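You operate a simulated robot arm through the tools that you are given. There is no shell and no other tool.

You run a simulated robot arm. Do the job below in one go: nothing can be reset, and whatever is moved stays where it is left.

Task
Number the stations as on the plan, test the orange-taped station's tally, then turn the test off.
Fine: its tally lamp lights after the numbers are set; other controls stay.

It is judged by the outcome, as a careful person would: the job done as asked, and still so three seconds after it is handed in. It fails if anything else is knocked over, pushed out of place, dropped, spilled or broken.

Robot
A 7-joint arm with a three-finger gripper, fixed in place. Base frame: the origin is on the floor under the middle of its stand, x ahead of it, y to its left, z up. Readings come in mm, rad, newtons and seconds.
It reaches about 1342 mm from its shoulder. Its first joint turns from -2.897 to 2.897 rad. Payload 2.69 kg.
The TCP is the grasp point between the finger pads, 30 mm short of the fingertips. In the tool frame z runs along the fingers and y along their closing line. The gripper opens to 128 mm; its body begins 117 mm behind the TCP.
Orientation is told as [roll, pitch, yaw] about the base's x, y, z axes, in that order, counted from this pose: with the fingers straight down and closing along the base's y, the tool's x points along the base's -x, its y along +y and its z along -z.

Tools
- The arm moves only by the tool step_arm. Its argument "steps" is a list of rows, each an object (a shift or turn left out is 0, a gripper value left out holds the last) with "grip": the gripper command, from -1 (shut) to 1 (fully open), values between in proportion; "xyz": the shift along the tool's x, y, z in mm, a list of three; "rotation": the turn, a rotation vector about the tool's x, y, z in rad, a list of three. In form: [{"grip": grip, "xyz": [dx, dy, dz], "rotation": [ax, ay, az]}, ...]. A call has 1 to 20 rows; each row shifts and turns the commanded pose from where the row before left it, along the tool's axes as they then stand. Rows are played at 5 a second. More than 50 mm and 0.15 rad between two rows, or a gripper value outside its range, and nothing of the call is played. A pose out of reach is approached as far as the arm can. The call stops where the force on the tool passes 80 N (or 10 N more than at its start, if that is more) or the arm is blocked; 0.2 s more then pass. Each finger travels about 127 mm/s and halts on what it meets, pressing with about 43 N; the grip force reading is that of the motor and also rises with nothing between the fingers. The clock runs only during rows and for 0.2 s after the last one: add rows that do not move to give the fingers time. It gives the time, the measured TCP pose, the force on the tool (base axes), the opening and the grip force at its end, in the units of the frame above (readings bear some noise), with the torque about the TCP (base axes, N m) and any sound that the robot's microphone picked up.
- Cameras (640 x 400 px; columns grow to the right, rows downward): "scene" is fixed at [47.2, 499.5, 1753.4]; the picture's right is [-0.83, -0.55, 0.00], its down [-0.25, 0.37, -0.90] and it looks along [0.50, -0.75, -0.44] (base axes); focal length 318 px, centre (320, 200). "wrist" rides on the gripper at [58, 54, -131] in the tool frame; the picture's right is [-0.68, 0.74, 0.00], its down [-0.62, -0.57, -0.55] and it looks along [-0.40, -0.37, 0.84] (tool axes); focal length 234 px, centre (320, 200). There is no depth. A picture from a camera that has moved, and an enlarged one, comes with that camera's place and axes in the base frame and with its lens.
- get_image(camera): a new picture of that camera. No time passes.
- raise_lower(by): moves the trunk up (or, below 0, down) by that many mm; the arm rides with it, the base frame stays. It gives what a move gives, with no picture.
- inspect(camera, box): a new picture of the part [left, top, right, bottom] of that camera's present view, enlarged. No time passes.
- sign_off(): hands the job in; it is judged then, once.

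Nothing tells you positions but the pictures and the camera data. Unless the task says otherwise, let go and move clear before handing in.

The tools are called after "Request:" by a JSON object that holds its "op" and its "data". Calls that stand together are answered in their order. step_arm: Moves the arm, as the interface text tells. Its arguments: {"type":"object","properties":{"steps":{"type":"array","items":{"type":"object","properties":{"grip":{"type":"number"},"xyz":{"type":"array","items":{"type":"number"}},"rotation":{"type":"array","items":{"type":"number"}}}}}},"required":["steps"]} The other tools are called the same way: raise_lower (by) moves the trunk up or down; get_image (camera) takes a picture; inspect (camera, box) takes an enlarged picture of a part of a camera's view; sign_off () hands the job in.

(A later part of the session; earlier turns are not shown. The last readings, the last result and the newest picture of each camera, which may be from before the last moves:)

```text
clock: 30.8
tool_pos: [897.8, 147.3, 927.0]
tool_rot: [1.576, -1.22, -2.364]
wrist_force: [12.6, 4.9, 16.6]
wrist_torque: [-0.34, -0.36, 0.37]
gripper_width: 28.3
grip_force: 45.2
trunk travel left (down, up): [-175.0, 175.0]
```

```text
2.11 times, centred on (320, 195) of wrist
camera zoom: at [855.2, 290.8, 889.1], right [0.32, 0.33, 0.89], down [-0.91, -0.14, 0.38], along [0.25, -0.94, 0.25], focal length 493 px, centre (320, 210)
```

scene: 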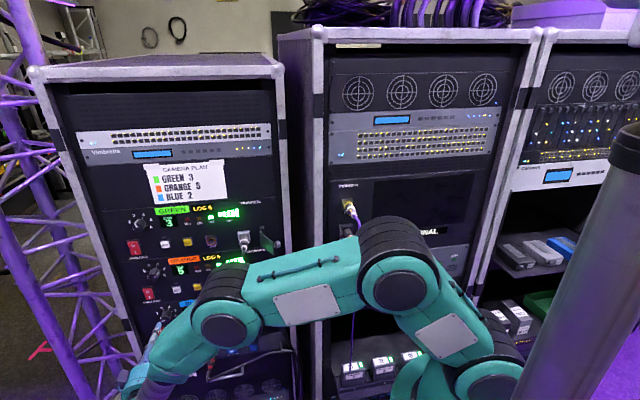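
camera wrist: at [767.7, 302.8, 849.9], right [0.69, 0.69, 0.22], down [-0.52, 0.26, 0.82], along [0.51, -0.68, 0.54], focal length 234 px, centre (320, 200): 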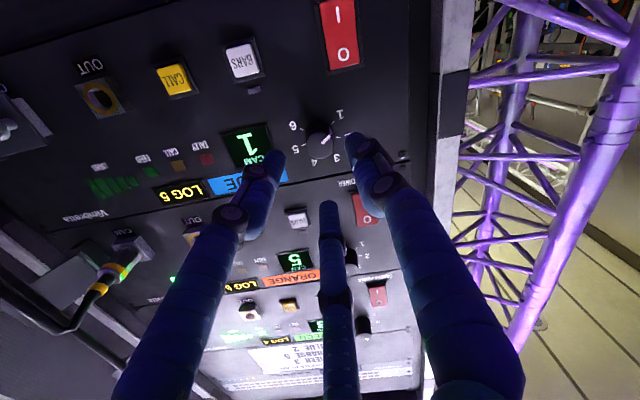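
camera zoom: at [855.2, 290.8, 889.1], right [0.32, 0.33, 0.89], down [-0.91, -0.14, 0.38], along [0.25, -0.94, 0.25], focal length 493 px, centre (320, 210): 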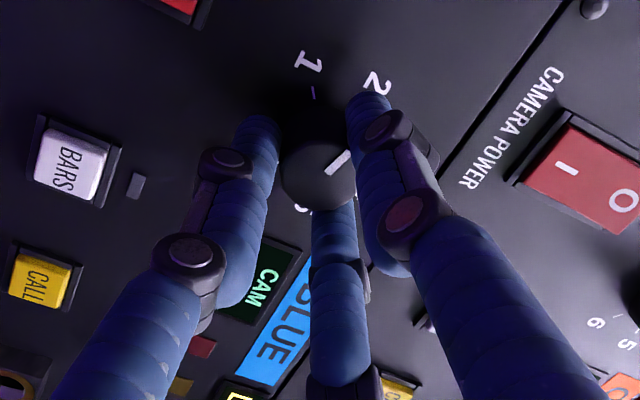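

The pointer is at 2. Releasing and backing off to read the display.

Request:
{"op": "step_arm", "data": {"steps": [{"grip": -0.2}, {"grip": -0.2}, {"grip": -0.2}, {"xyz": [0, 0, -15]}, {"xyz": [0, 0, -25]}, {"xyz": [0, 0, -35]}, {"xyz": [0, 0, -35]}, {}]}}

Request:
{"op": "get_image", "data": {"camera": "wrist"}}

Request:
{"op": "inspect", "data": {"camera": "wrist", "box": [200, 100, 440, 290]}}

Request:
{"op": "get_image", "data": {"camera": "scene"}}

```text
clock: 32.6
tool_pos: [820.0, 225.3, 925.6]
tool_rot: [1.576, -1.222, -2.363]
wrist_force: [-0.7, 0.0, 0.2]
wrist_torque: [0.02, -0.01, -0.03]
gripper_width: 51.2
grip_force: 0.0
trunk travel left (down, up): [-175.0, 175.0]
```

```text
taken
camera wrist: at [776.7, 368.9, 887.8], right [0.32, 0.33, 0.89], down [-0.91, -0.14, 0.38], along [0.25, -0.94, 0.25], focal length 234 px, centre (320, 200)
```

wrist: 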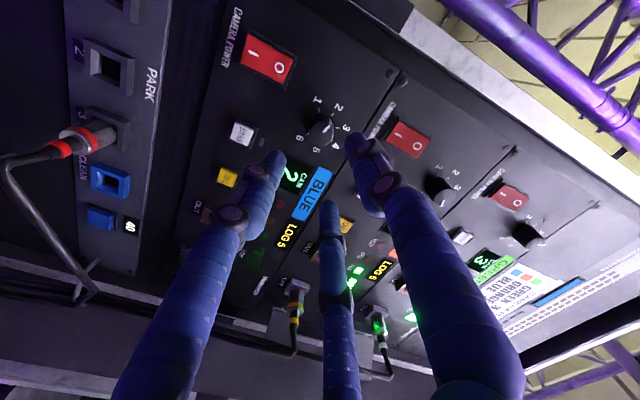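

```text
2.11 times, centred on (320, 195) of wrist
camera zoom: at [776.7, 368.9, 887.8], right [0.32, 0.33, 0.89], down [-0.91, -0.14, 0.38], along [0.25, -0.94, 0.25], focal length 493 px, centre (320, 210)
```

zoom: 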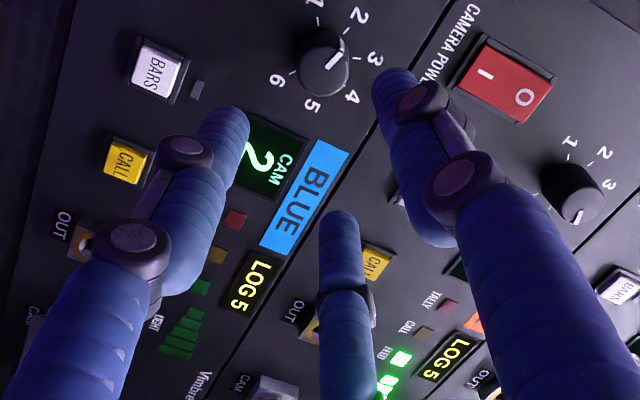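

```text
taken
```

scene: 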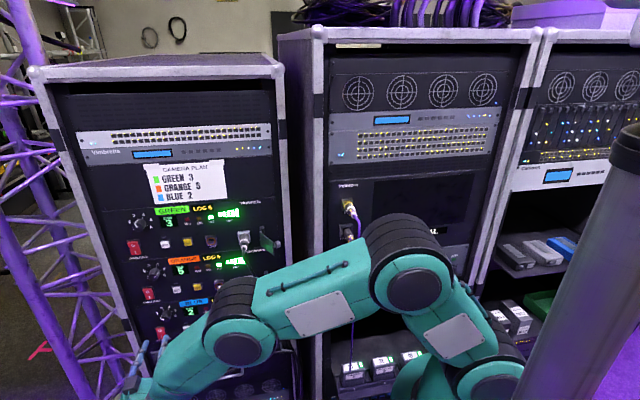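

All three stations now match the plan (3, 5, 2). Next is the red TALLY TEST knob on the right rack, which is much closer to the robot's own stand, so I'll look carefully at that area and the robot base before planning the approach.

Request:
{"op": "inspect", "data": {"camera": "scene", "box": [400, 200, 640, 400]}}

Request:
{"op": "inspect", "data": {"camera": "scene", "box": [320, 180, 420, 260]}}

Request:
{"op": "inspect", "data": {"camera": "scene", "box": [120, 190, 280, 330]}}

```text
2.00 times, centred on (520, 300) of scene
camera zoom: at [47.2, 499.5, 1753.4], right [-0.83, -0.55, 0.0], down [-0.25, 0.37, -0.9], along [0.5, -0.75, -0.44], focal length 637 px, centre (-80, 0)
```

zoom: 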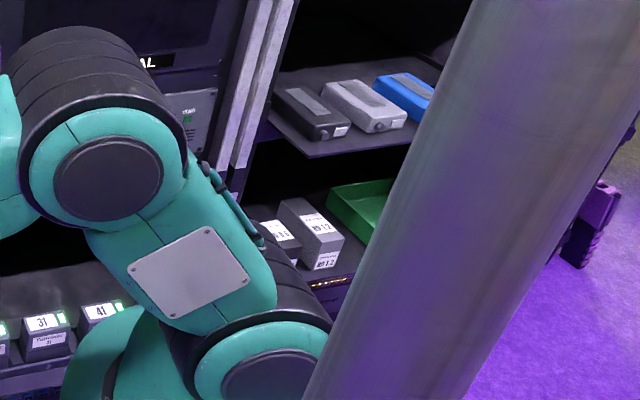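

```text
5.00 times, centred on (370, 220) of scene
camera zoom: at [47.2, 499.5, 1753.4], right [-0.83, -0.55, 0.0], down [-0.25, 0.37, -0.9], along [0.5, -0.75, -0.44], focal length 1592 px, centre (70, 100)
```

zoom: 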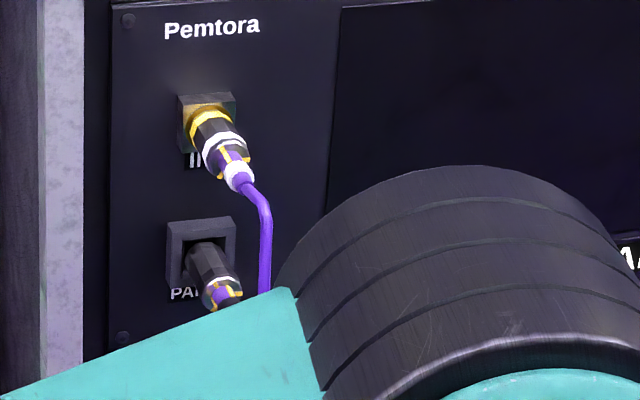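

```text
2.86 times, centred on (200, 260) of scene
camera zoom: at [47.2, 499.5, 1753.4], right [-0.83, -0.55, 0.0], down [-0.25, 0.37, -0.9], along [0.5, -0.75, -0.44], focal length 910 px, centre (663, 29)
```

zoom: 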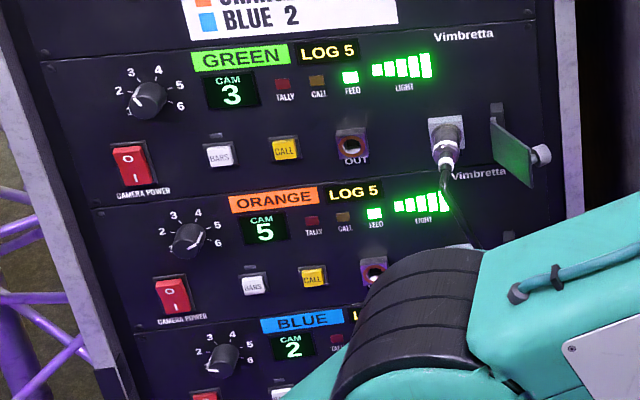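

All displays read correctly with no other control changed. I'll back away from the left rack, unwind the wrist and rise before heading to the right rack.

Request:
{"op": "step_arm", "data": {"steps": [{"xyz": [0, 0, -30]}, {"xyz": [0, 0, -30]}, {"rotation": [0, 0, -0.126]}, {"rotation": [0, 0, -0.126]}, {"rotation": [0, 0, -0.126]}, {"rotation": [0, 0, -0.126]}, {"rotation": [0, 0, -0.126]}, {"rotation": [0, 0, -0.126]}, {"rotation": [0, 0, -0.126]}, {"rotation": [0, 0, -0.126]}, {"rotation": [0, 0, -0.127]}, {}]}}

Request:
{"op": "step_arm", "data": {"steps": [{"xyz": [-32, -32, 0]}, {"xyz": [-32, -32, 0]}, {"xyz": [-32, -32, 0]}, {"xyz": [-32, -32, 0]}, {"xyz": [-32, -32, 0]}, {"xyz": [-32, -32, 0]}, {"xyz": [-32, -32, 0]}, {"xyz": [-32, -32, 0]}, {"xyz": [-32, -32, 0]}, {"xyz": [-32, -32, 0]}, {"xyz": [-32, -32, 0]}, {}]}}

Request:
{"op": "get_image", "data": {"camera": "scene"}}

```text
clock: 35.2
tool_pos: [777.3, 267.7, 925.1]
tool_rot: [-1.573, -0.783, 0.785]
wrist_force: [0.2, 0.3, -0.3]
wrist_torque: [-0.01, -0.02, 0.0]
gripper_width: 51.1
grip_force: 0.1
trunk travel left (down, up): [-175.0, 175.0]
```

```text
clock: 37.8
tool_pos: [776.3, 268.5, 1423.4]
tool_rot: [-1.571, -0.786, 0.787]
wrist_force: [-0.2, 0.1, 1.1]
wrist_torque: [0.06, 0.06, 0.05]
gripper_width: 51.1
grip_force: 0.1
trunk travel left (down, up): [-175.0, 175.0]
```

```text
taken
```

scene: 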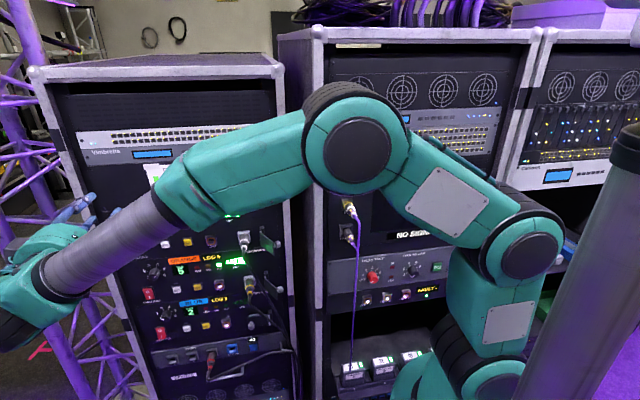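

Now I'll point the tool down again and yaw it so one finger will face away from the right rack, while moving back toward the middle.

Request:
{"op": "step_arm", "data": {"steps": [{"rotation": [-0.101, 0.101, 0]}, {"rotation": [-0.101, 0.101, 0]}, {"rotation": [-0.101, 0.101, 0]}, {"rotation": [-0.101, 0.101, 0]}, {"rotation": [-0.101, 0.101, 0]}, {"rotation": [-0.101, 0.101, 0]}, {"rotation": [-0.101, 0.101, 0]}, {"rotation": [-0.101, 0.101, 0]}, {"rotation": [-0.101, 0.101, 0]}, {"rotation": [-0.101, 0.101, 0]}, {"rotation": [-0.101, 0.101, 0]}, {}]}}

Request:
{"op": "step_arm", "data": {"steps": [{"xyz": [40, -25, 0]}, {"xyz": [40, -25, 0]}, {"xyz": [40, -25, 0]}, {"xyz": [40, -25, 0]}, {"xyz": [40, -25, 0]}, {"xyz": [40, -25, 0]}, {"xyz": [40, -25, 0]}, {"xyz": [40, -25, 0]}, {"rotation": [0, 0, 0.1454]}, {"rotation": [0, 0, 0.1454]}, {"rotation": [0, 0, 0.1454]}, {"rotation": [0, 0, 0.1454]}, {"rotation": [0, 0, 0.1454]}, {"rotation": [0, 0, 0.1454]}, {"rotation": [0, 0, 0.1454]}, {"rotation": [0, 0, 0.1454]}, {"rotation": [0, 0, 0.1454]}, {}]}}

Request:
{"op": "get_image", "data": {"camera": "wrist"}}

Request:
{"op": "get_image", "data": {"camera": "scene"}}

```text
clock: 40.4
tool_pos: [777.5, 268.1, 1423.0]
tool_rot: [0.003, 0.002, 0.0]
wrist_force: [0.9, -0.1, 0.0]
wrist_torque: [0.03, 0.05, 0.0]
gripper_width: 51.2
grip_force: 0.0
trunk travel left (down, up): [-175.0, 175.0]
```

```text
clock: 44.2
tool_pos: [456.8, 68.2, 1422.6]
tool_rot: [-0.001, -0.001, -1.31]
wrist_force: [0.4, -0.2, -0.1]
wrist_torque: [0.03, 0.0, 0.02]
gripper_width: 51.4
grip_force: 0.0
trunk travel left (down, up): [-175.0, 175.0]
```

```text
taken
camera wrist: at [493.2, 139.1, 1552.8], right [0.89, -0.46, 0.0], down [-0.39, -0.74, 0.55], along [-0.25, -0.49, -0.84], focal length 234 px, centre (320, 200)
```

wrist: 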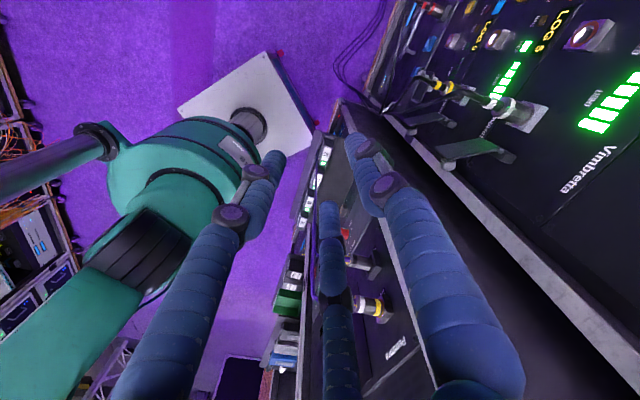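

```text
taken
```

scene: 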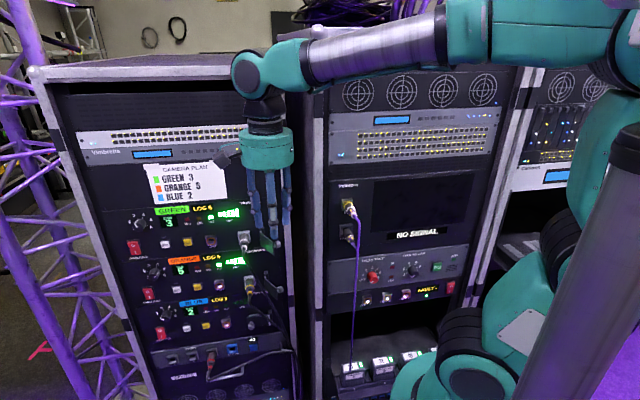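

The base and both connectors on the right rack are visible now. I'll slide along the racks and tilt the tool 45° toward the right rack to view the TALLY TEST knob.

Request:
{"op": "step_arm", "data": {"steps": [{"xyz": [-22.75, -38.9, 0]}, {"xyz": [-22.75, -38.9, 0]}, {"xyz": [-22.75, -38.9, 0]}, {"xyz": [-22.75, -38.9, 0]}, {"rotation": [-0.0654, -0.1134, 0]}, {"rotation": [-0.0654, -0.1134, 0]}, {"rotation": [-0.0654, -0.1134, 0]}, {"rotation": [-0.0654, -0.1134, 0]}, {"rotation": [-0.0654, -0.1134, 0]}, {"rotation": [-0.0654, -0.1134, 0]}, {}]}}

Request:
{"op": "get_image", "data": {"camera": "wrist"}}

Request:
{"op": "get_image", "data": {"camera": "scene"}}

```text
clock: 46.6
tool_pos: [331.0, -61.4, 1422.7]
tool_rot: [0.464, -0.659, -1.472]
wrist_force: [0.3, 0.0, -0.3]
wrist_torque: [0.05, -0.03, 0.02]
gripper_width: 51.2
grip_force: 0.1
trunk travel left (down, up): [-175.0, 175.0]
```

```text
taken
camera wrist: at [306.0, 70.7, 1498.1], right [0.69, -0.26, 0.68], down [-0.71, -0.41, 0.56], along [0.13, -0.87, -0.47], focal length 234 px, centre (320, 200)
```

wrist: 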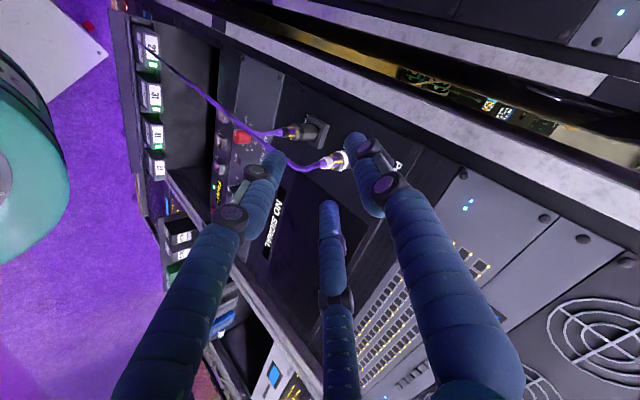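

```text
taken
```

scene: 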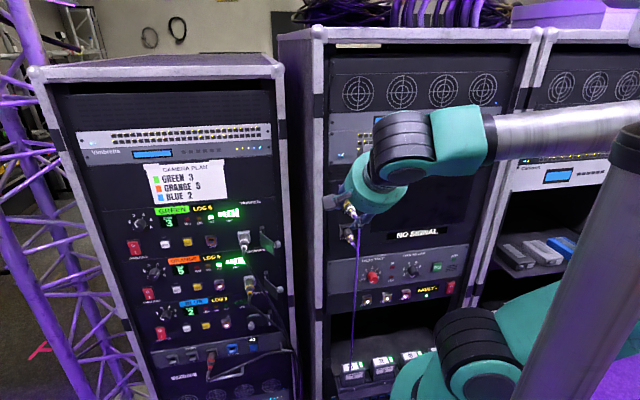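

The tilt worked; the wrist camera now sees the right rack's connectors, the purple cable, and the red knob beyond. I'll enlarge to measure them.

Request:
{"op": "inspect", "data": {"camera": "wrist", "box": [130, 30, 370, 180]}}

Request:
{"op": "inspect", "data": {"camera": "wrist", "box": [200, 90, 300, 160]}}

Request:
{"op": "inspect", "data": {"camera": "scene", "box": [325, 190, 405, 250]}}

Request:
{"op": "inspect", "data": {"camera": "scene", "box": [340, 240, 420, 300]}}

```text
2.67 times, centred on (250, 105) of wrist
camera zoom: at [306.0, 70.7, 1498.1], right [0.69, -0.26, 0.68], down [-0.71, -0.41, 0.56], along [0.13, -0.87, -0.47], focal length 624 px, centre (507, 453)
```

zoom: 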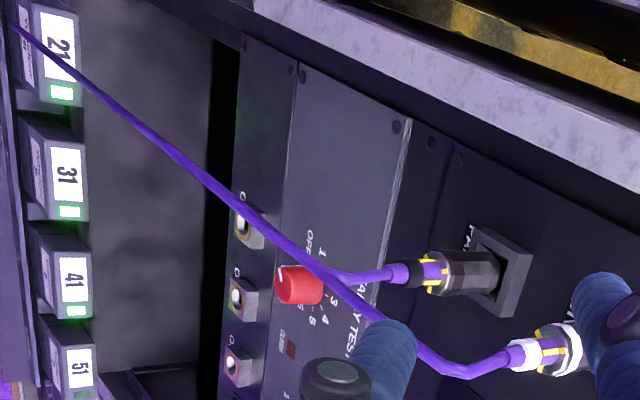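

```text
5.71 times, centred on (250, 125) of wrist
camera zoom: at [306.0, 70.7, 1498.1], right [0.69, -0.26, 0.68], down [-0.71, -0.41, 0.56], along [0.13, -0.87, -0.47], focal length 1338 px, centre (720, 629)
```

zoom: 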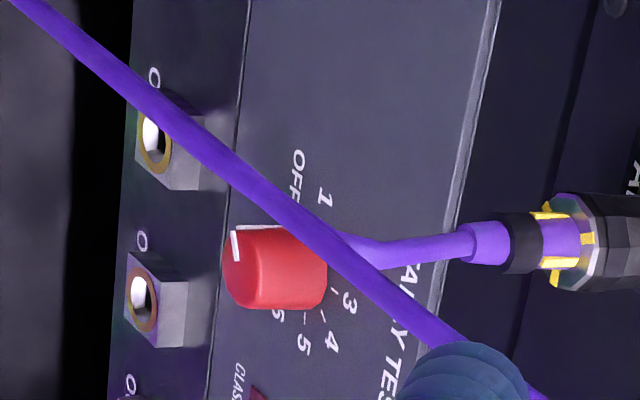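

```text
6.67 times, centred on (365, 220) of scene
camera zoom: at [47.2, 499.5, 1753.4], right [-0.83, -0.55, 0.0], down [-0.25, 0.37, -0.9], along [0.5, -0.75, -0.44], focal length 2122 px, centre (20, 67)
```

zoom: 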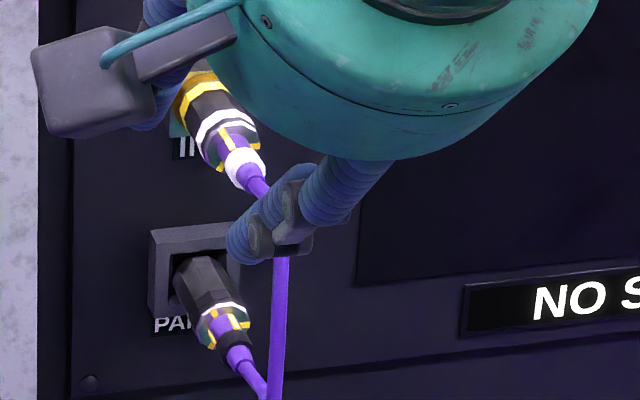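

```text
6.67 times, centred on (380, 270) of scene
camera zoom: at [47.2, 499.5, 1753.4], right [-0.83, -0.55, 0.0], down [-0.25, 0.37, -0.9], along [0.5, -0.75, -0.44], focal length 2122 px, centre (-80, -267)
```

zoom: 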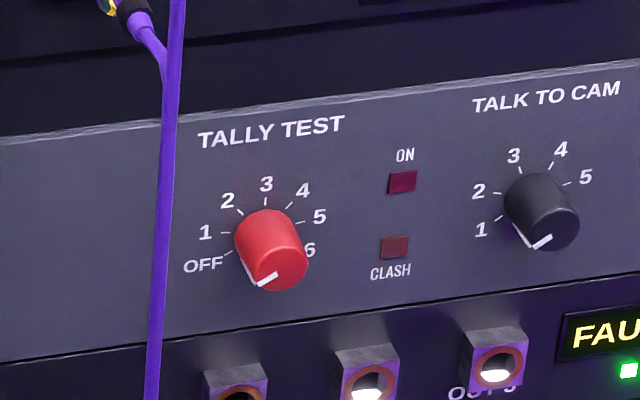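

Measured: TALLY unit's panel is ~119 mm forward of the left rack's; the red knob axis is at about [361, −274, 1076] with 40° steps (OFF = −120°, 5 = +80°). The purple cable hangs ~95 mm left of it and ~119 mm out, so I'll roll the gripper to bring its camera box to the right side, then shift sideways at this safe height above the plugs.

Request:
{"op": "step_arm", "data": {"steps": [{"rotation": [0, 0, -0.1396]}, {"rotation": [0, 0, -0.1396]}, {"rotation": [0, 0, -0.1396]}, {"rotation": [0, 0, -0.1396]}, {"rotation": [0, 0, -0.1396]}, {"rotation": [0, 0, -0.1396]}, {"rotation": [0, 0, -0.1396]}, {"rotation": [0, 0, -0.1396]}, {"rotation": [0, 0, -0.1396]}, {"rotation": [0, 0, -0.1396]}, {"rotation": [0, 0, -0.1396]}, {"rotation": [0, 0, -0.1396]}, {"rotation": [0, 0, -0.1396]}, {"rotation": [0, 0, -0.1396]}, {"rotation": [0, 0, -0.14]}, {}]}}

Request:
{"op": "get_image", "data": {"camera": "wrist"}}

Request:
{"op": "get_image", "data": {"camera": "scene"}}

```text
clock: 50.0
tool_pos: [330.7, -59.5, 1423.6]
tool_rot: [-0.785, 0.002, 0.787]
wrist_force: [0.3, 0.1, 1.3]
wrist_torque: [0.02, -0.01, -0.01]
gripper_width: 51.1
grip_force: 0.0
trunk travel left (down, up): [-175.0, 175.0]
```

```text
taken
camera wrist: at [196.0, -8.8, 1476.7], right [0.11, 0.85, -0.52], down [0.44, 0.43, 0.79], along [0.89, -0.32, -0.33], focal length 234 px, centre (320, 200)
```

wrist: 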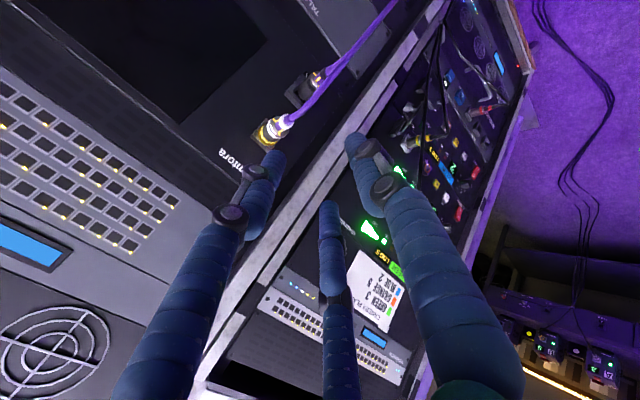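

```text
taken
```

scene: 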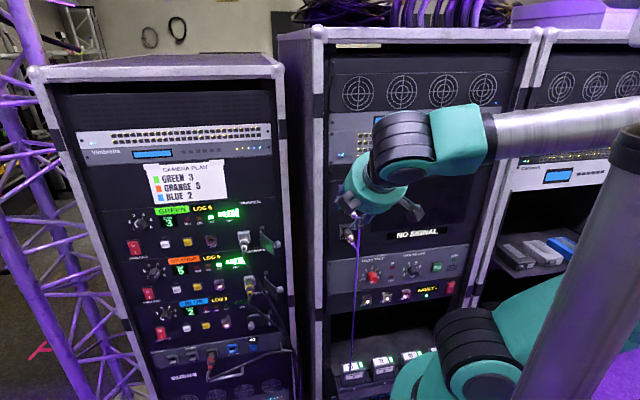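

The camera box is now on the right. I'll shift 129 mm to the right, to directly above the TALLY TEST knob's column, still high.

Request:
{"op": "step_arm", "data": {"steps": [{"xyz": [32, 0, 0]}, {"xyz": [32, 0, 0]}, {"xyz": [32, 0, 0]}, {"xyz": [33, 0, 0]}, {}, {}]}}

Request:
{"op": "get_image", "data": {"camera": "wrist"}}

Request:
{"op": "get_image", "data": {"camera": "scene"}}

```text
clock: 51.4
tool_pos: [239.1, -150.9, 1424.0]
tool_rot: [-0.785, 0.002, 0.785]
wrist_force: [-0.2, 0.8, 0.2]
wrist_torque: [-0.01, -0.01, -0.02]
gripper_width: 51.2
grip_force: 0.1
trunk travel left (down, up): [-175.0, 175.0]
```

```text
taken
camera wrist: at [104.4, -99.6, 1477.2], right [0.11, 0.85, -0.52], down [0.44, 0.43, 0.79], along [0.89, -0.32, -0.33], focal length 234 px, centre (320, 200)
```

wrist: 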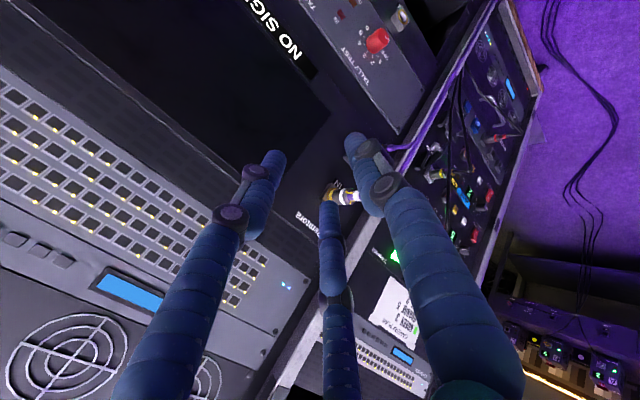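

```text
taken
```

scene: 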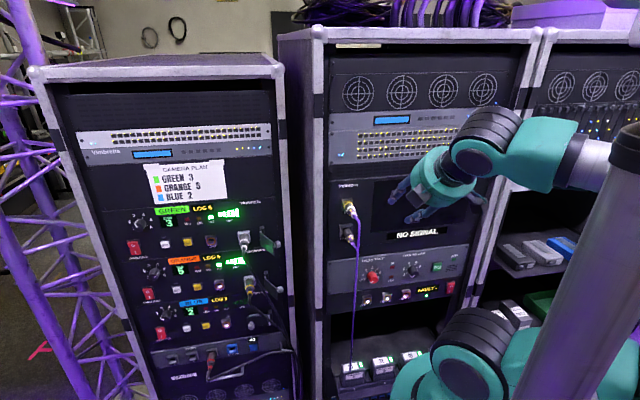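

Reach is fine here. I'll lower the trunk in stages, keeping the tool in the clear lane right of the plugs and cable.

Request:
{"op": "raise_lower", "data": {"by": -100}}

Request:
{"op": "get_image", "data": {"camera": "scene"}}

Request:
{"op": "get_image", "data": {"camera": "wrist"}}

```text
clock: 52.7
tool_pos: [238.5, -151.2, 1324.0]
tool_rot: [-0.786, 0.0, 0.783]
wrist_force: [-0.4, 0.0, 0.6]
wrist_torque: [-0.01, 0.0, 0.03]
gripper_width: 51.3
grip_force: 0.0
trunk travel left (down, up): [-75.0, 275.0]
```

```text
taken
```

scene: 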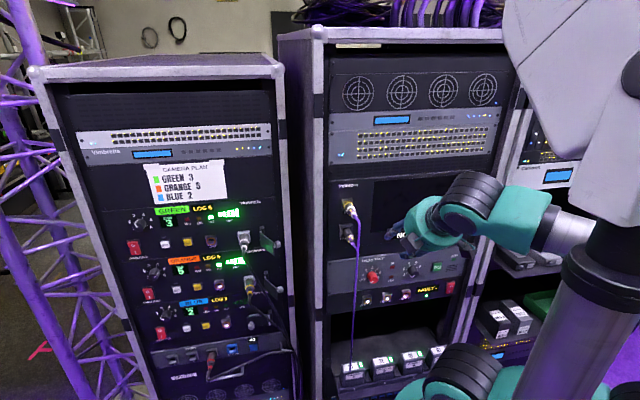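

```text
taken
camera wrist: at [104.5, -99.3, 1377.5], right [0.11, 0.85, -0.52], down [0.44, 0.43, 0.79], along [0.89, -0.32, -0.33], focal length 234 px, centre (320, 200)
```

wrist: 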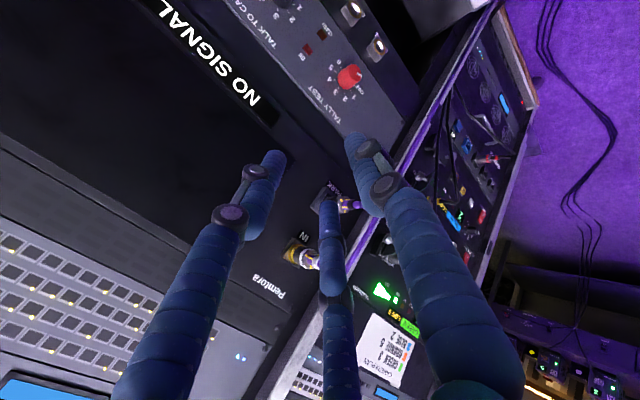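

Request:
{"op": "raise_lower", "data": {"by": -75}}

Request:
{"op": "get_image", "data": {"camera": "scene"}}

Request:
{"op": "get_image", "data": {"camera": "wrist"}}

Request:
{"op": "inspect", "data": {"camera": "wrist", "box": [250, 20, 430, 140]}}

```text
clock: 53.9
tool_pos: [238.0, -150.7, 1248.8]
tool_rot: [-0.785, 0.0, 0.785]
wrist_force: [0.0, 0.4, 0.1]
wrist_torque: [0.01, 0.02, 0.02]
gripper_width: 50.8
grip_force: 0.1
trunk travel left (down, up): [0.0, 350.0]
```

```text
taken
```

scene: 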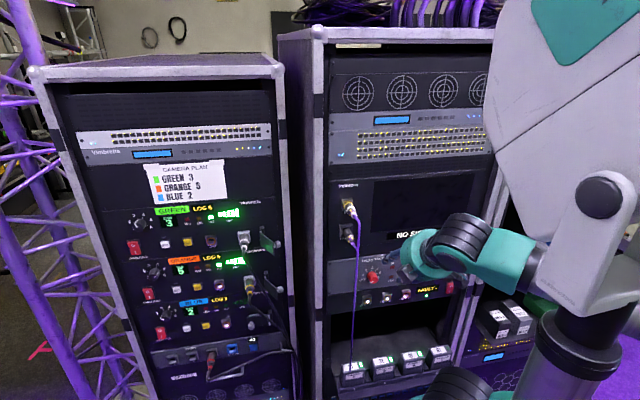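

```text
taken
camera wrist: at [104.5, -99.3, 1302.5], right [0.11, 0.85, -0.52], down [0.44, 0.43, 0.79], along [0.89, -0.32, -0.33], focal length 234 px, centre (320, 200)
```

wrist: 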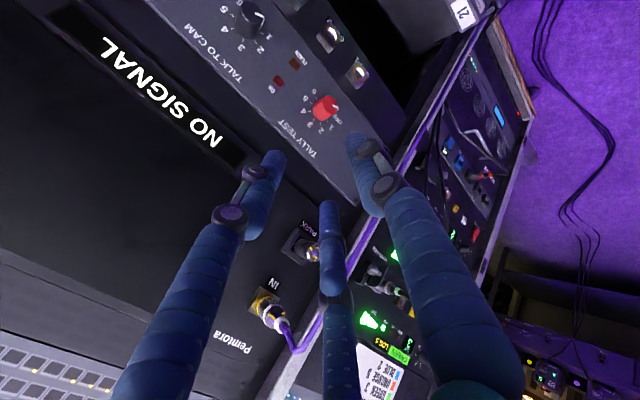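

```text
3.33 times, centred on (340, 80) of wrist
camera zoom: at [104.5, -99.3, 1302.5], right [0.11, 0.85, -0.52], down [0.44, 0.43, 0.79], along [0.89, -0.32, -0.33], focal length 781 px, centre (253, 600)
```

zoom: 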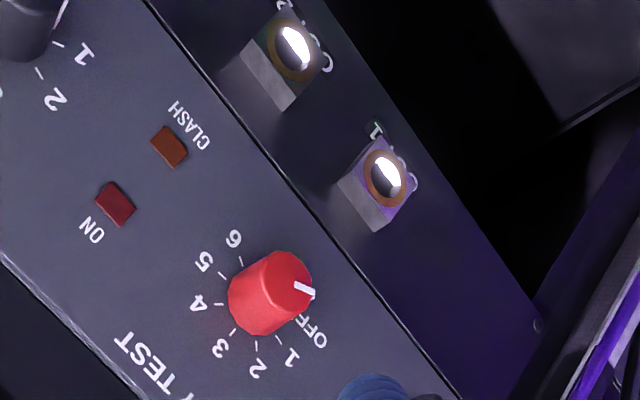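

I've refined the red knob's axis to about [360, −269, 1079.5] using both wrist views. Now I'll come down and in at the 45° tilt, stopping with fingertips short of the knob.

Request:
{"op": "step_arm", "data": {"steps": [{"xyz": [-0.5, 6.9, 32.4]}, {"xyz": [-0.5, 6.9, 32.4]}, {"xyz": [-0.5, 6.9, 32.4]}, {}]}}

Request:
{"op": "get_image", "data": {"camera": "scene"}}

Request:
{"op": "get_image", "data": {"camera": "wrist"}}

```text
clock: 54.9
tool_pos: [277.9, -188.4, 1165.6]
tool_rot: [-0.786, 0.001, 0.785]
wrist_force: [-1.1, 0.1, -0.6]
wrist_torque: [-0.02, 0.02, -0.03]
gripper_width: 51.4
grip_force: 0.0
trunk travel left (down, up): [0.0, 350.0]
```

```text
taken
```

scene: 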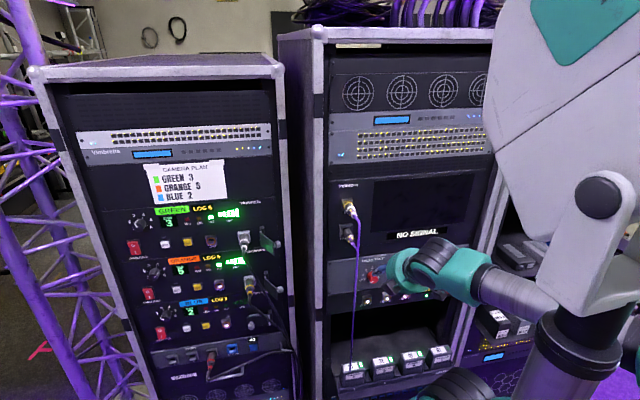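

```text
taken
camera wrist: at [144.1, -136.9, 1218.7], right [0.11, 0.85, -0.52], down [0.44, 0.43, 0.79], along [0.89, -0.32, -0.33], focal length 234 px, centre (320, 200)
```

wrist: 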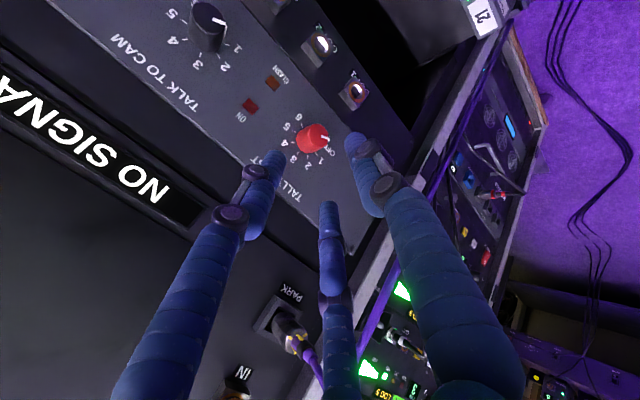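

Request:
{"op": "step_arm", "data": {"steps": [{"xyz": [-0.4, 7.4, 32.2]}, {"xyz": [-0.4, 7.4, 32.2]}, {}]}}

Request:
{"op": "get_image", "data": {"camera": "wrist"}}

Request:
{"op": "inspect", "data": {"camera": "wrist", "box": [220, 100, 400, 220]}}

Request:
{"op": "inspect", "data": {"camera": "scene", "box": [320, 200, 560, 350]}}

```text
clock: 55.6
tool_pos: [303.9, -211.5, 1108.2]
tool_rot: [-0.786, 0.001, 0.785]
wrist_force: [-0.6, -0.6, -0.2]
wrist_torque: [0.02, -0.01, 0.01]
gripper_width: 51.2
grip_force: 0.0
trunk travel left (down, up): [0.0, 350.0]
```

```text
taken
camera wrist: at [168.9, -160.6, 1162.6], right [0.11, 0.85, -0.52], down [0.44, 0.43, 0.79], along [0.89, -0.32, -0.33], focal length 234 px, centre (320, 200)
```

wrist: 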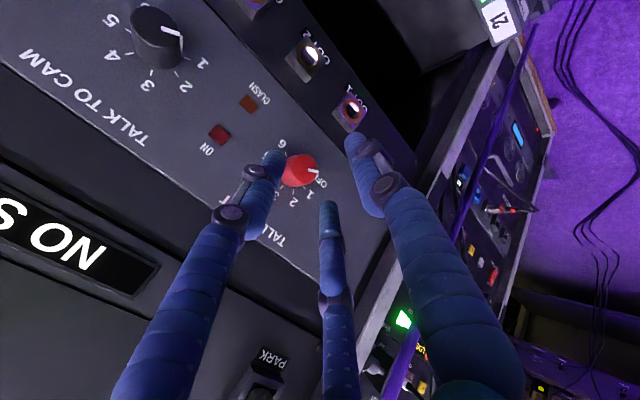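

```text
3.33 times, centred on (310, 160) of wrist
camera zoom: at [168.9, -160.6, 1162.6], right [0.11, 0.85, -0.52], down [0.44, 0.43, 0.79], along [0.89, -0.32, -0.33], focal length 781 px, centre (353, 333)
```

zoom: 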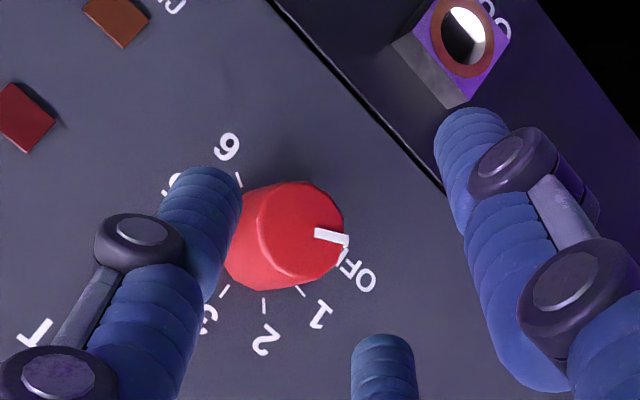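

```text
2.67 times, centred on (440, 275) of scene
camera zoom: at [47.2, 499.5, 1753.4], right [-0.83, -0.55, 0.0], down [-0.25, 0.37, -0.9], along [0.5, -0.75, -0.44], focal length 849 px, centre (0, 0)
```

zoom: 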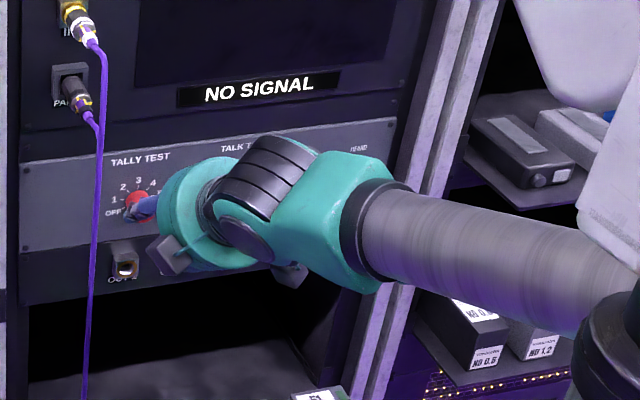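

The knob axis is confirmed by this closer view, and the tool is centred (s≈−1, 80 mm out, 29 mm above). I'll try flattening the tilt from 45° toward 20° here so the grip on the knob is squarer.

Request:
{"op": "step_arm", "data": {"steps": [{"rotation": [0.1309, 0, 0]}, {"rotation": [0.1309, 0, 0]}, {}]}}

Request:
{"op": "inspect", "data": {"camera": "scene", "box": [320, 200, 560, 350]}}

```text
clock: 56.5
tool_pos: [302.3, -210.9, 1110.6]
tool_rot: [-1.048, 0.001, 0.787]
wrist_force: [-0.5, 0.6, 0.5]
wrist_torque: [0.02, -0.01, 0.07]
gripper_width: 51.1
grip_force: 0.0
trunk travel left (down, up): [0.0, 350.0]
```

```text
2.67 times, centred on (440, 275) of scene
camera zoom: at [47.2, 499.5, 1753.4], right [-0.83, -0.55, 0.0], down [-0.25, 0.37, -0.9], along [0.5, -0.75, -0.44], focal length 849 px, centre (0, 0)
```

zoom: 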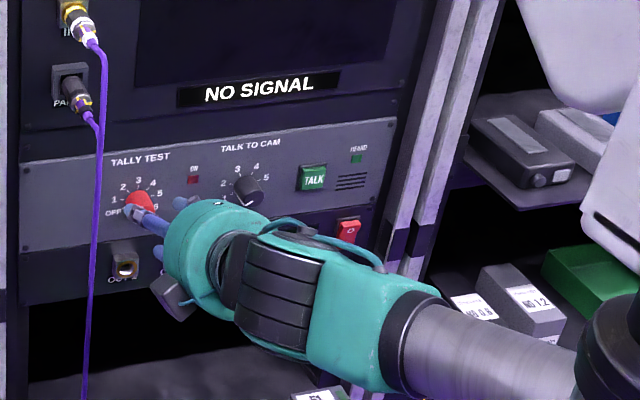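

Reached 30° without trouble. Flattening further in small steps.

Request:
{"op": "step_arm", "data": {"steps": [{"rotation": [0.0873, 0, 0]}, {"rotation": [0.0873, 0, 0]}, {}]}}

Request:
{"op": "inspect", "data": {"camera": "scene", "box": [320, 200, 560, 350]}}

Request:
{"op": "get_image", "data": {"camera": "wrist"}}

```text
clock: 57.2
tool_pos: [303.8, -212.5, 1109.0]
tool_rot: [-1.224, 0.0, 0.785]
wrist_force: [-0.1, 0.2, 0.2]
wrist_torque: [0.03, -0.01, -0.03]
gripper_width: 51.2
grip_force: 0.2
trunk travel left (down, up): [0.0, 350.0]
```

```text
2.67 times, centred on (440, 275) of scene
camera zoom: at [47.2, 499.5, 1753.4], right [-0.83, -0.55, 0.0], down [-0.25, 0.37, -0.9], along [0.5, -0.75, -0.44], focal length 849 px, centre (0, 0)
```

zoom: 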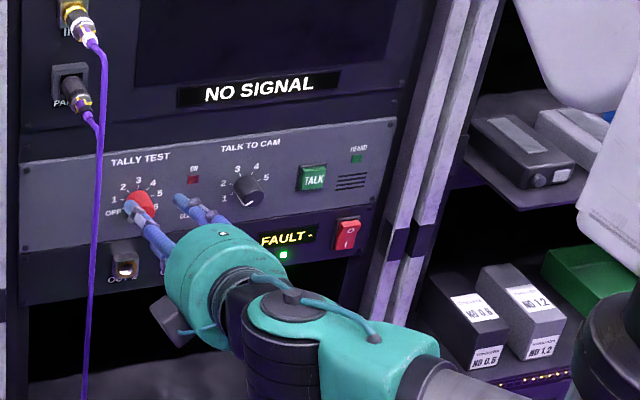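

```text
taken
camera wrist: at [161.5, -153.1, 1102.5], right [0.3, 0.66, -0.69], down [0.21, 0.66, 0.72], along [0.93, -0.36, 0.06], focal length 234 px, centre (320, 200)
```

wrist: 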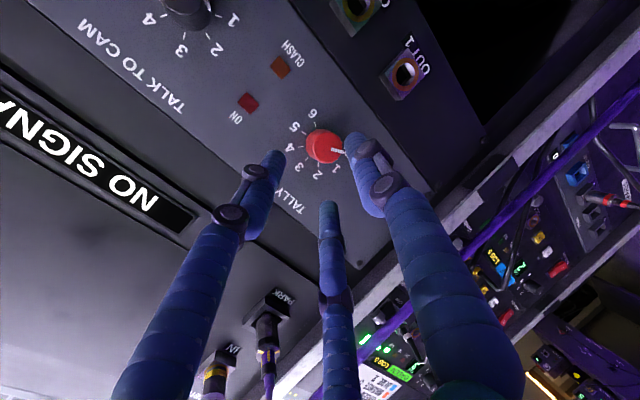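

Request:
{"op": "inspect", "data": {"camera": "scene", "box": [400, 250, 640, 400]}}

Request:
{"op": "get_image", "data": {"camera": "scene"}}

```text
2.67 times, centred on (520, 325) of scene
camera zoom: at [47.2, 499.5, 1753.4], right [-0.83, -0.55, 0.0], down [-0.25, 0.37, -0.9], along [0.5, -0.75, -0.44], focal length 849 px, centre (-213, -133)
```

zoom: 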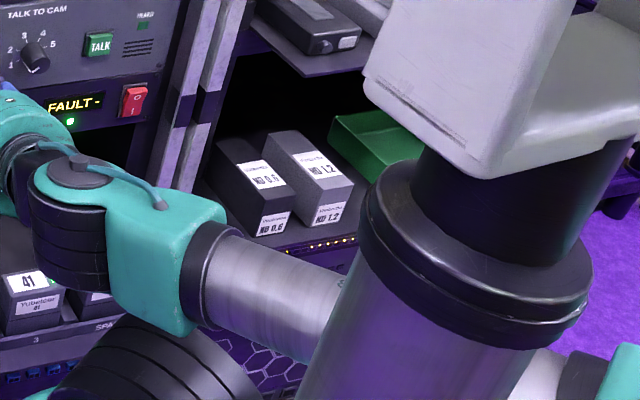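

```text
taken
```

scene: 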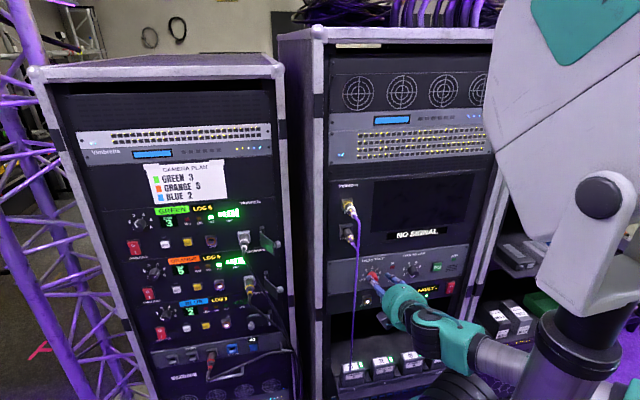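

The 20° tilt is reached comfortably and the lane is clear. I'll drop to the knob's axis height, then slide straight in so the fingers surround the red knob with tips ~4 mm off the panel.

Request:
{"op": "step_arm", "data": {"steps": [{"xyz": [0.2, 10.2, 3.7]}, {"xyz": [0.15, 10.3, 3.8]}, {"xyz": [0, -3.3, 9.05]}, {"xyz": [0, -3.3, 9.05]}, {}]}}

Request:
{"op": "get_image", "data": {"camera": "wrist"}}

Request:
{"op": "inspect", "data": {"camera": "wrist", "box": [220, 100, 400, 220]}}

Request:
{"op": "inspect", "data": {"camera": "scene", "box": [330, 220, 450, 320]}}

```text
clock: 58.5
tool_pos: [320.5, -226.9, 1087.4]
tool_rot: [-1.221, 0.0, 0.784]
wrist_force: [0.1, -0.8, -0.2]
wrist_torque: [-0.02, 0.0, -0.03]
gripper_width: 51.1
grip_force: 0.0
out of reach, approached as far as the arm can: row 2
trunk travel left (down, up): [0.0, 350.0]
```

```text
taken
camera wrist: at [178.9, -168.0, 1081.9], right [0.3, 0.66, -0.69], down [0.21, 0.66, 0.72], along [0.93, -0.36, 0.06], focal length 234 px, centre (320, 200)
```

wrist: 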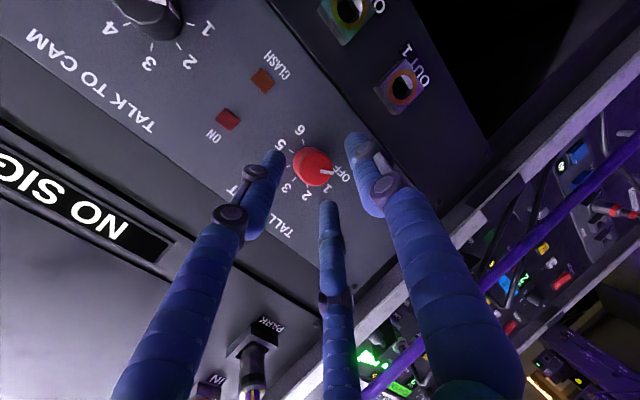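

```text
3.33 times, centred on (310, 160) of wrist
camera zoom: at [178.9, -168.0, 1081.9], right [0.3, 0.66, -0.69], down [0.21, 0.66, 0.72], along [0.93, -0.36, 0.06], focal length 781 px, centre (353, 333)
```

zoom: 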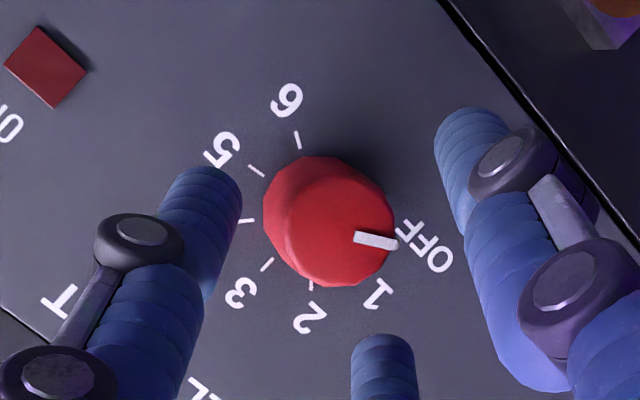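

```text
4.00 times, centred on (390, 270) of scene
camera zoom: at [47.2, 499.5, 1753.4], right [-0.83, -0.55, 0.0], down [-0.25, 0.37, -0.9], along [0.5, -0.75, -0.44], focal length 1273 px, centre (40, -80)
```

zoom: 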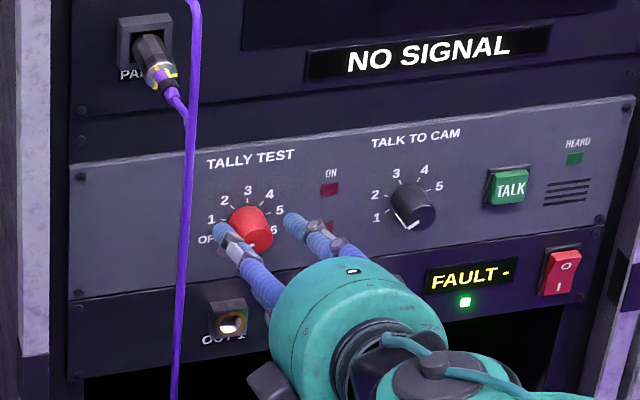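

The tool is on the knob axis with the fingers starting to surround it; one intermediate pose was at the edge of reach, but it recovered. I'll ease the rest of the way in.

Request:
{"op": "step_arm", "data": {"steps": [{"xyz": [0.5, -2.8, 7.75]}, {"xyz": [0.5, -2.8, 7.75]}, {}, {}]}}

Request:
{"op": "inspect", "data": {"camera": "wrist", "box": [220, 100, 400, 220]}}

Request:
{"op": "inspect", "data": {"camera": "scene", "box": [345, 240, 425, 300]}}

```text
clock: 59.5
tool_pos: [333.6, -239.7, 1089.5]
tool_rot: [-1.222, -0.001, 0.783]
wrist_force: [0.4, 0.4, 0.3]
wrist_torque: [0.02, -0.02, 0.0]
gripper_width: 51.2
grip_force: 0.0
trunk travel left (down, up): [0.0, 350.0]
```

```text
3.33 times, centred on (310, 160) of wrist
camera zoom: at [189.8, -180.3, 1082.0], right [0.3, 0.66, -0.69], down [0.21, 0.66, 0.72], along [0.93, -0.36, 0.06], focal length 781 px, centre (353, 333)
```

zoom: 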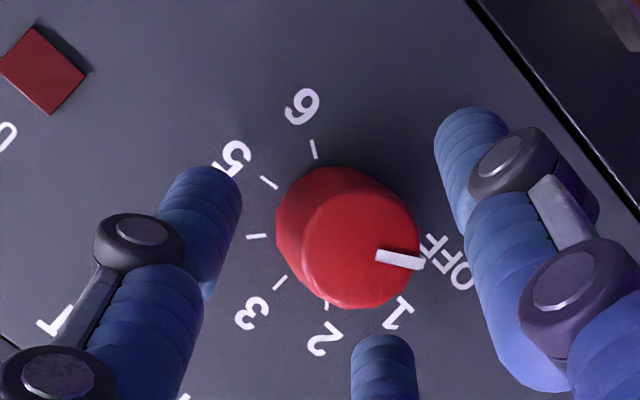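

```text
6.67 times, centred on (385, 270) of scene
camera zoom: at [47.2, 499.5, 1753.4], right [-0.83, -0.55, 0.0], down [-0.25, 0.37, -0.9], along [0.5, -0.75, -0.44], focal length 2122 px, centre (-113, -267)
```

zoom: 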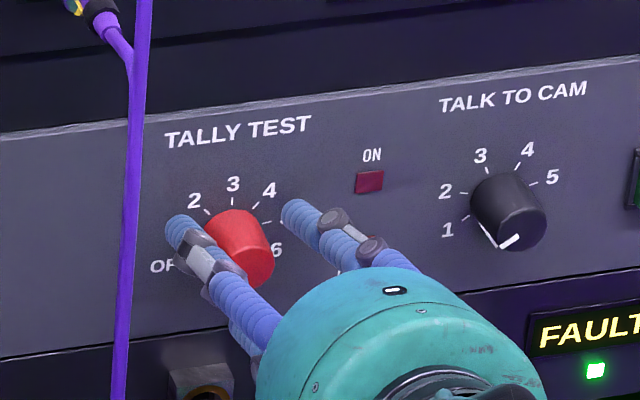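

The fingers surround the knob. I'll trim 1.5 mm to the right and close on it.

Request:
{"op": "step_arm", "data": {"steps": [{"xyz": [1.5, 0.5, 0]}, {"grip": -1}, {"grip": -1}, {"grip": -1}, {}]}}

Request:
{"op": "inspect", "data": {"camera": "wrist", "box": [220, 100, 400, 220]}}

Request:
{"op": "inspect", "data": {"camera": "scene", "box": [345, 240, 425, 300]}}

```text
clock: 60.6
tool_pos: [331.0, -239.3, 1087.3]
tool_rot: [-1.221, 0.002, 0.787]
wrist_force: [5.7, 12.1, -4.2]
wrist_torque: [-0.01, -0.1, 0.55]
gripper_width: 29.7
grip_force: 45.1
trunk travel left (down, up): [0.0, 350.0]
```

```text
3.33 times, centred on (310, 160) of wrist
camera zoom: at [189.1, -180.6, 1081.3], right [0.3, 0.66, -0.69], down [0.21, 0.66, 0.72], along [0.93, -0.36, 0.06], focal length 781 px, centre (353, 333)
```

zoom: 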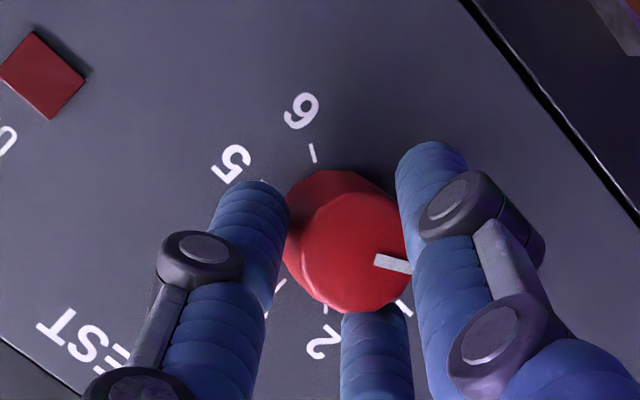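

```text
6.67 times, centred on (385, 270) of scene
camera zoom: at [47.2, 499.5, 1753.4], right [-0.83, -0.55, 0.0], down [-0.25, 0.37, -0.9], along [0.5, -0.75, -0.44], focal length 2122 px, centre (-113, -267)
```

zoom: 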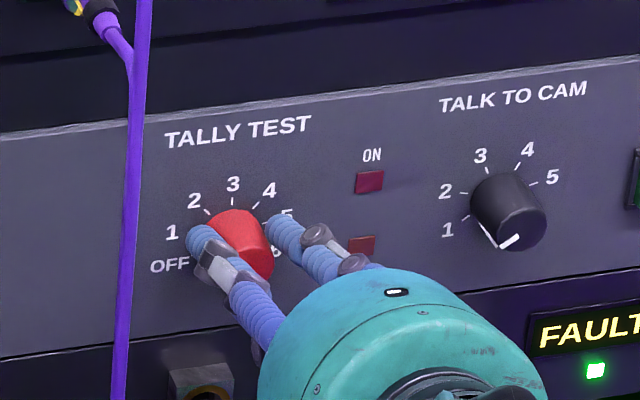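

The grip is good, with a slight side load that my trim caused; I'll undo it. Then turn 40° clockwise about the knob's own axis (OFF→1).

Request:
{"op": "step_arm", "data": {"steps": [{"xyz": [-1.5, 0, 0]}, {"xyz": [1.07, 0, 0], "rotation": [0, -0.0477, 0.1312]}, {"xyz": [1.07, 0, 0], "rotation": [0, -0.0477, 0.1312]}, {}]}}

Request:
{"op": "inspect", "data": {"camera": "scene", "box": [345, 240, 425, 300]}}

```text
clock: 61.6
tool_pos: [330.4, -241.5, 1086.9]
tool_rot: [-1.224, -0.234, 0.786]
wrist_force: [-26.7, 4.6, -22.3]
wrist_torque: [0.45, 0.7, -0.55]
gripper_width: 29.4
grip_force: 45.0
trunk travel left (down, up): [0.0, 350.0]
```

```text
6.67 times, centred on (385, 270) of scene
camera zoom: at [47.2, 499.5, 1753.4], right [-0.83, -0.55, 0.0], down [-0.25, 0.37, -0.9], along [0.5, -0.75, -0.44], focal length 2122 px, centre (-113, -267)
```

zoom: 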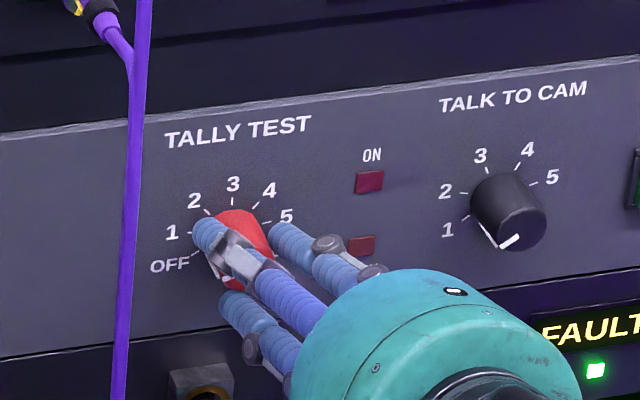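

Request:
{"op": "inspect", "data": {"camera": "wrist", "box": [220, 100, 400, 220]}}

Request:
{"op": "inspect", "data": {"camera": "scene", "box": [360, 255, 400, 285]}}

```text
3.33 times, centred on (310, 160) of wrist
camera zoom: at [189.8, -179.8, 1066.8], right [0.4, 0.76, -0.52], down [0.07, 0.53, 0.84], along [0.91, -0.38, 0.16], focal length 781 px, centre (353, 333)
```

zoom: 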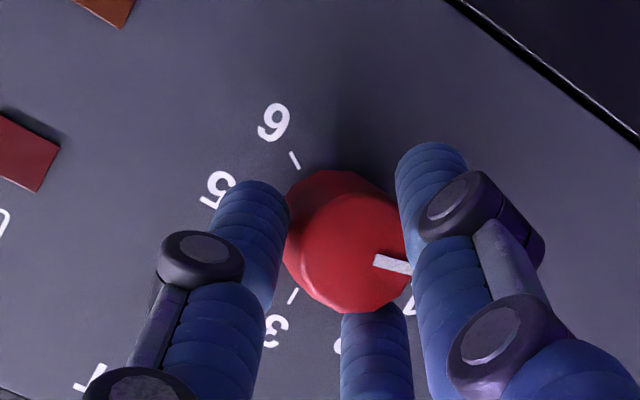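

```text
13.33 times, centred on (380, 270) of scene
camera zoom: at [47.2, 499.5, 1753.4], right [-0.83, -0.55, 0.0], down [-0.25, 0.37, -0.9], along [0.5, -0.75, -0.44], focal length 4244 px, centre (-480, -733)
```

zoom: 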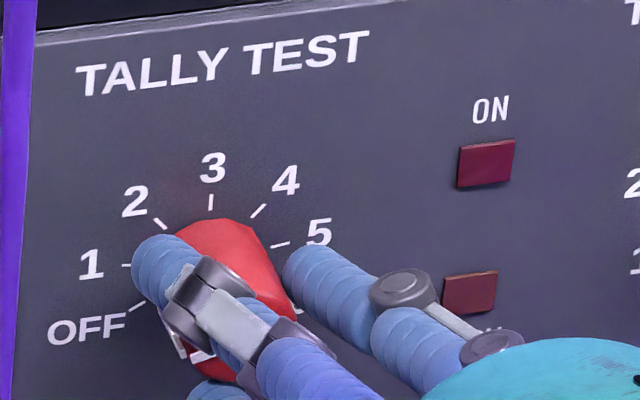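

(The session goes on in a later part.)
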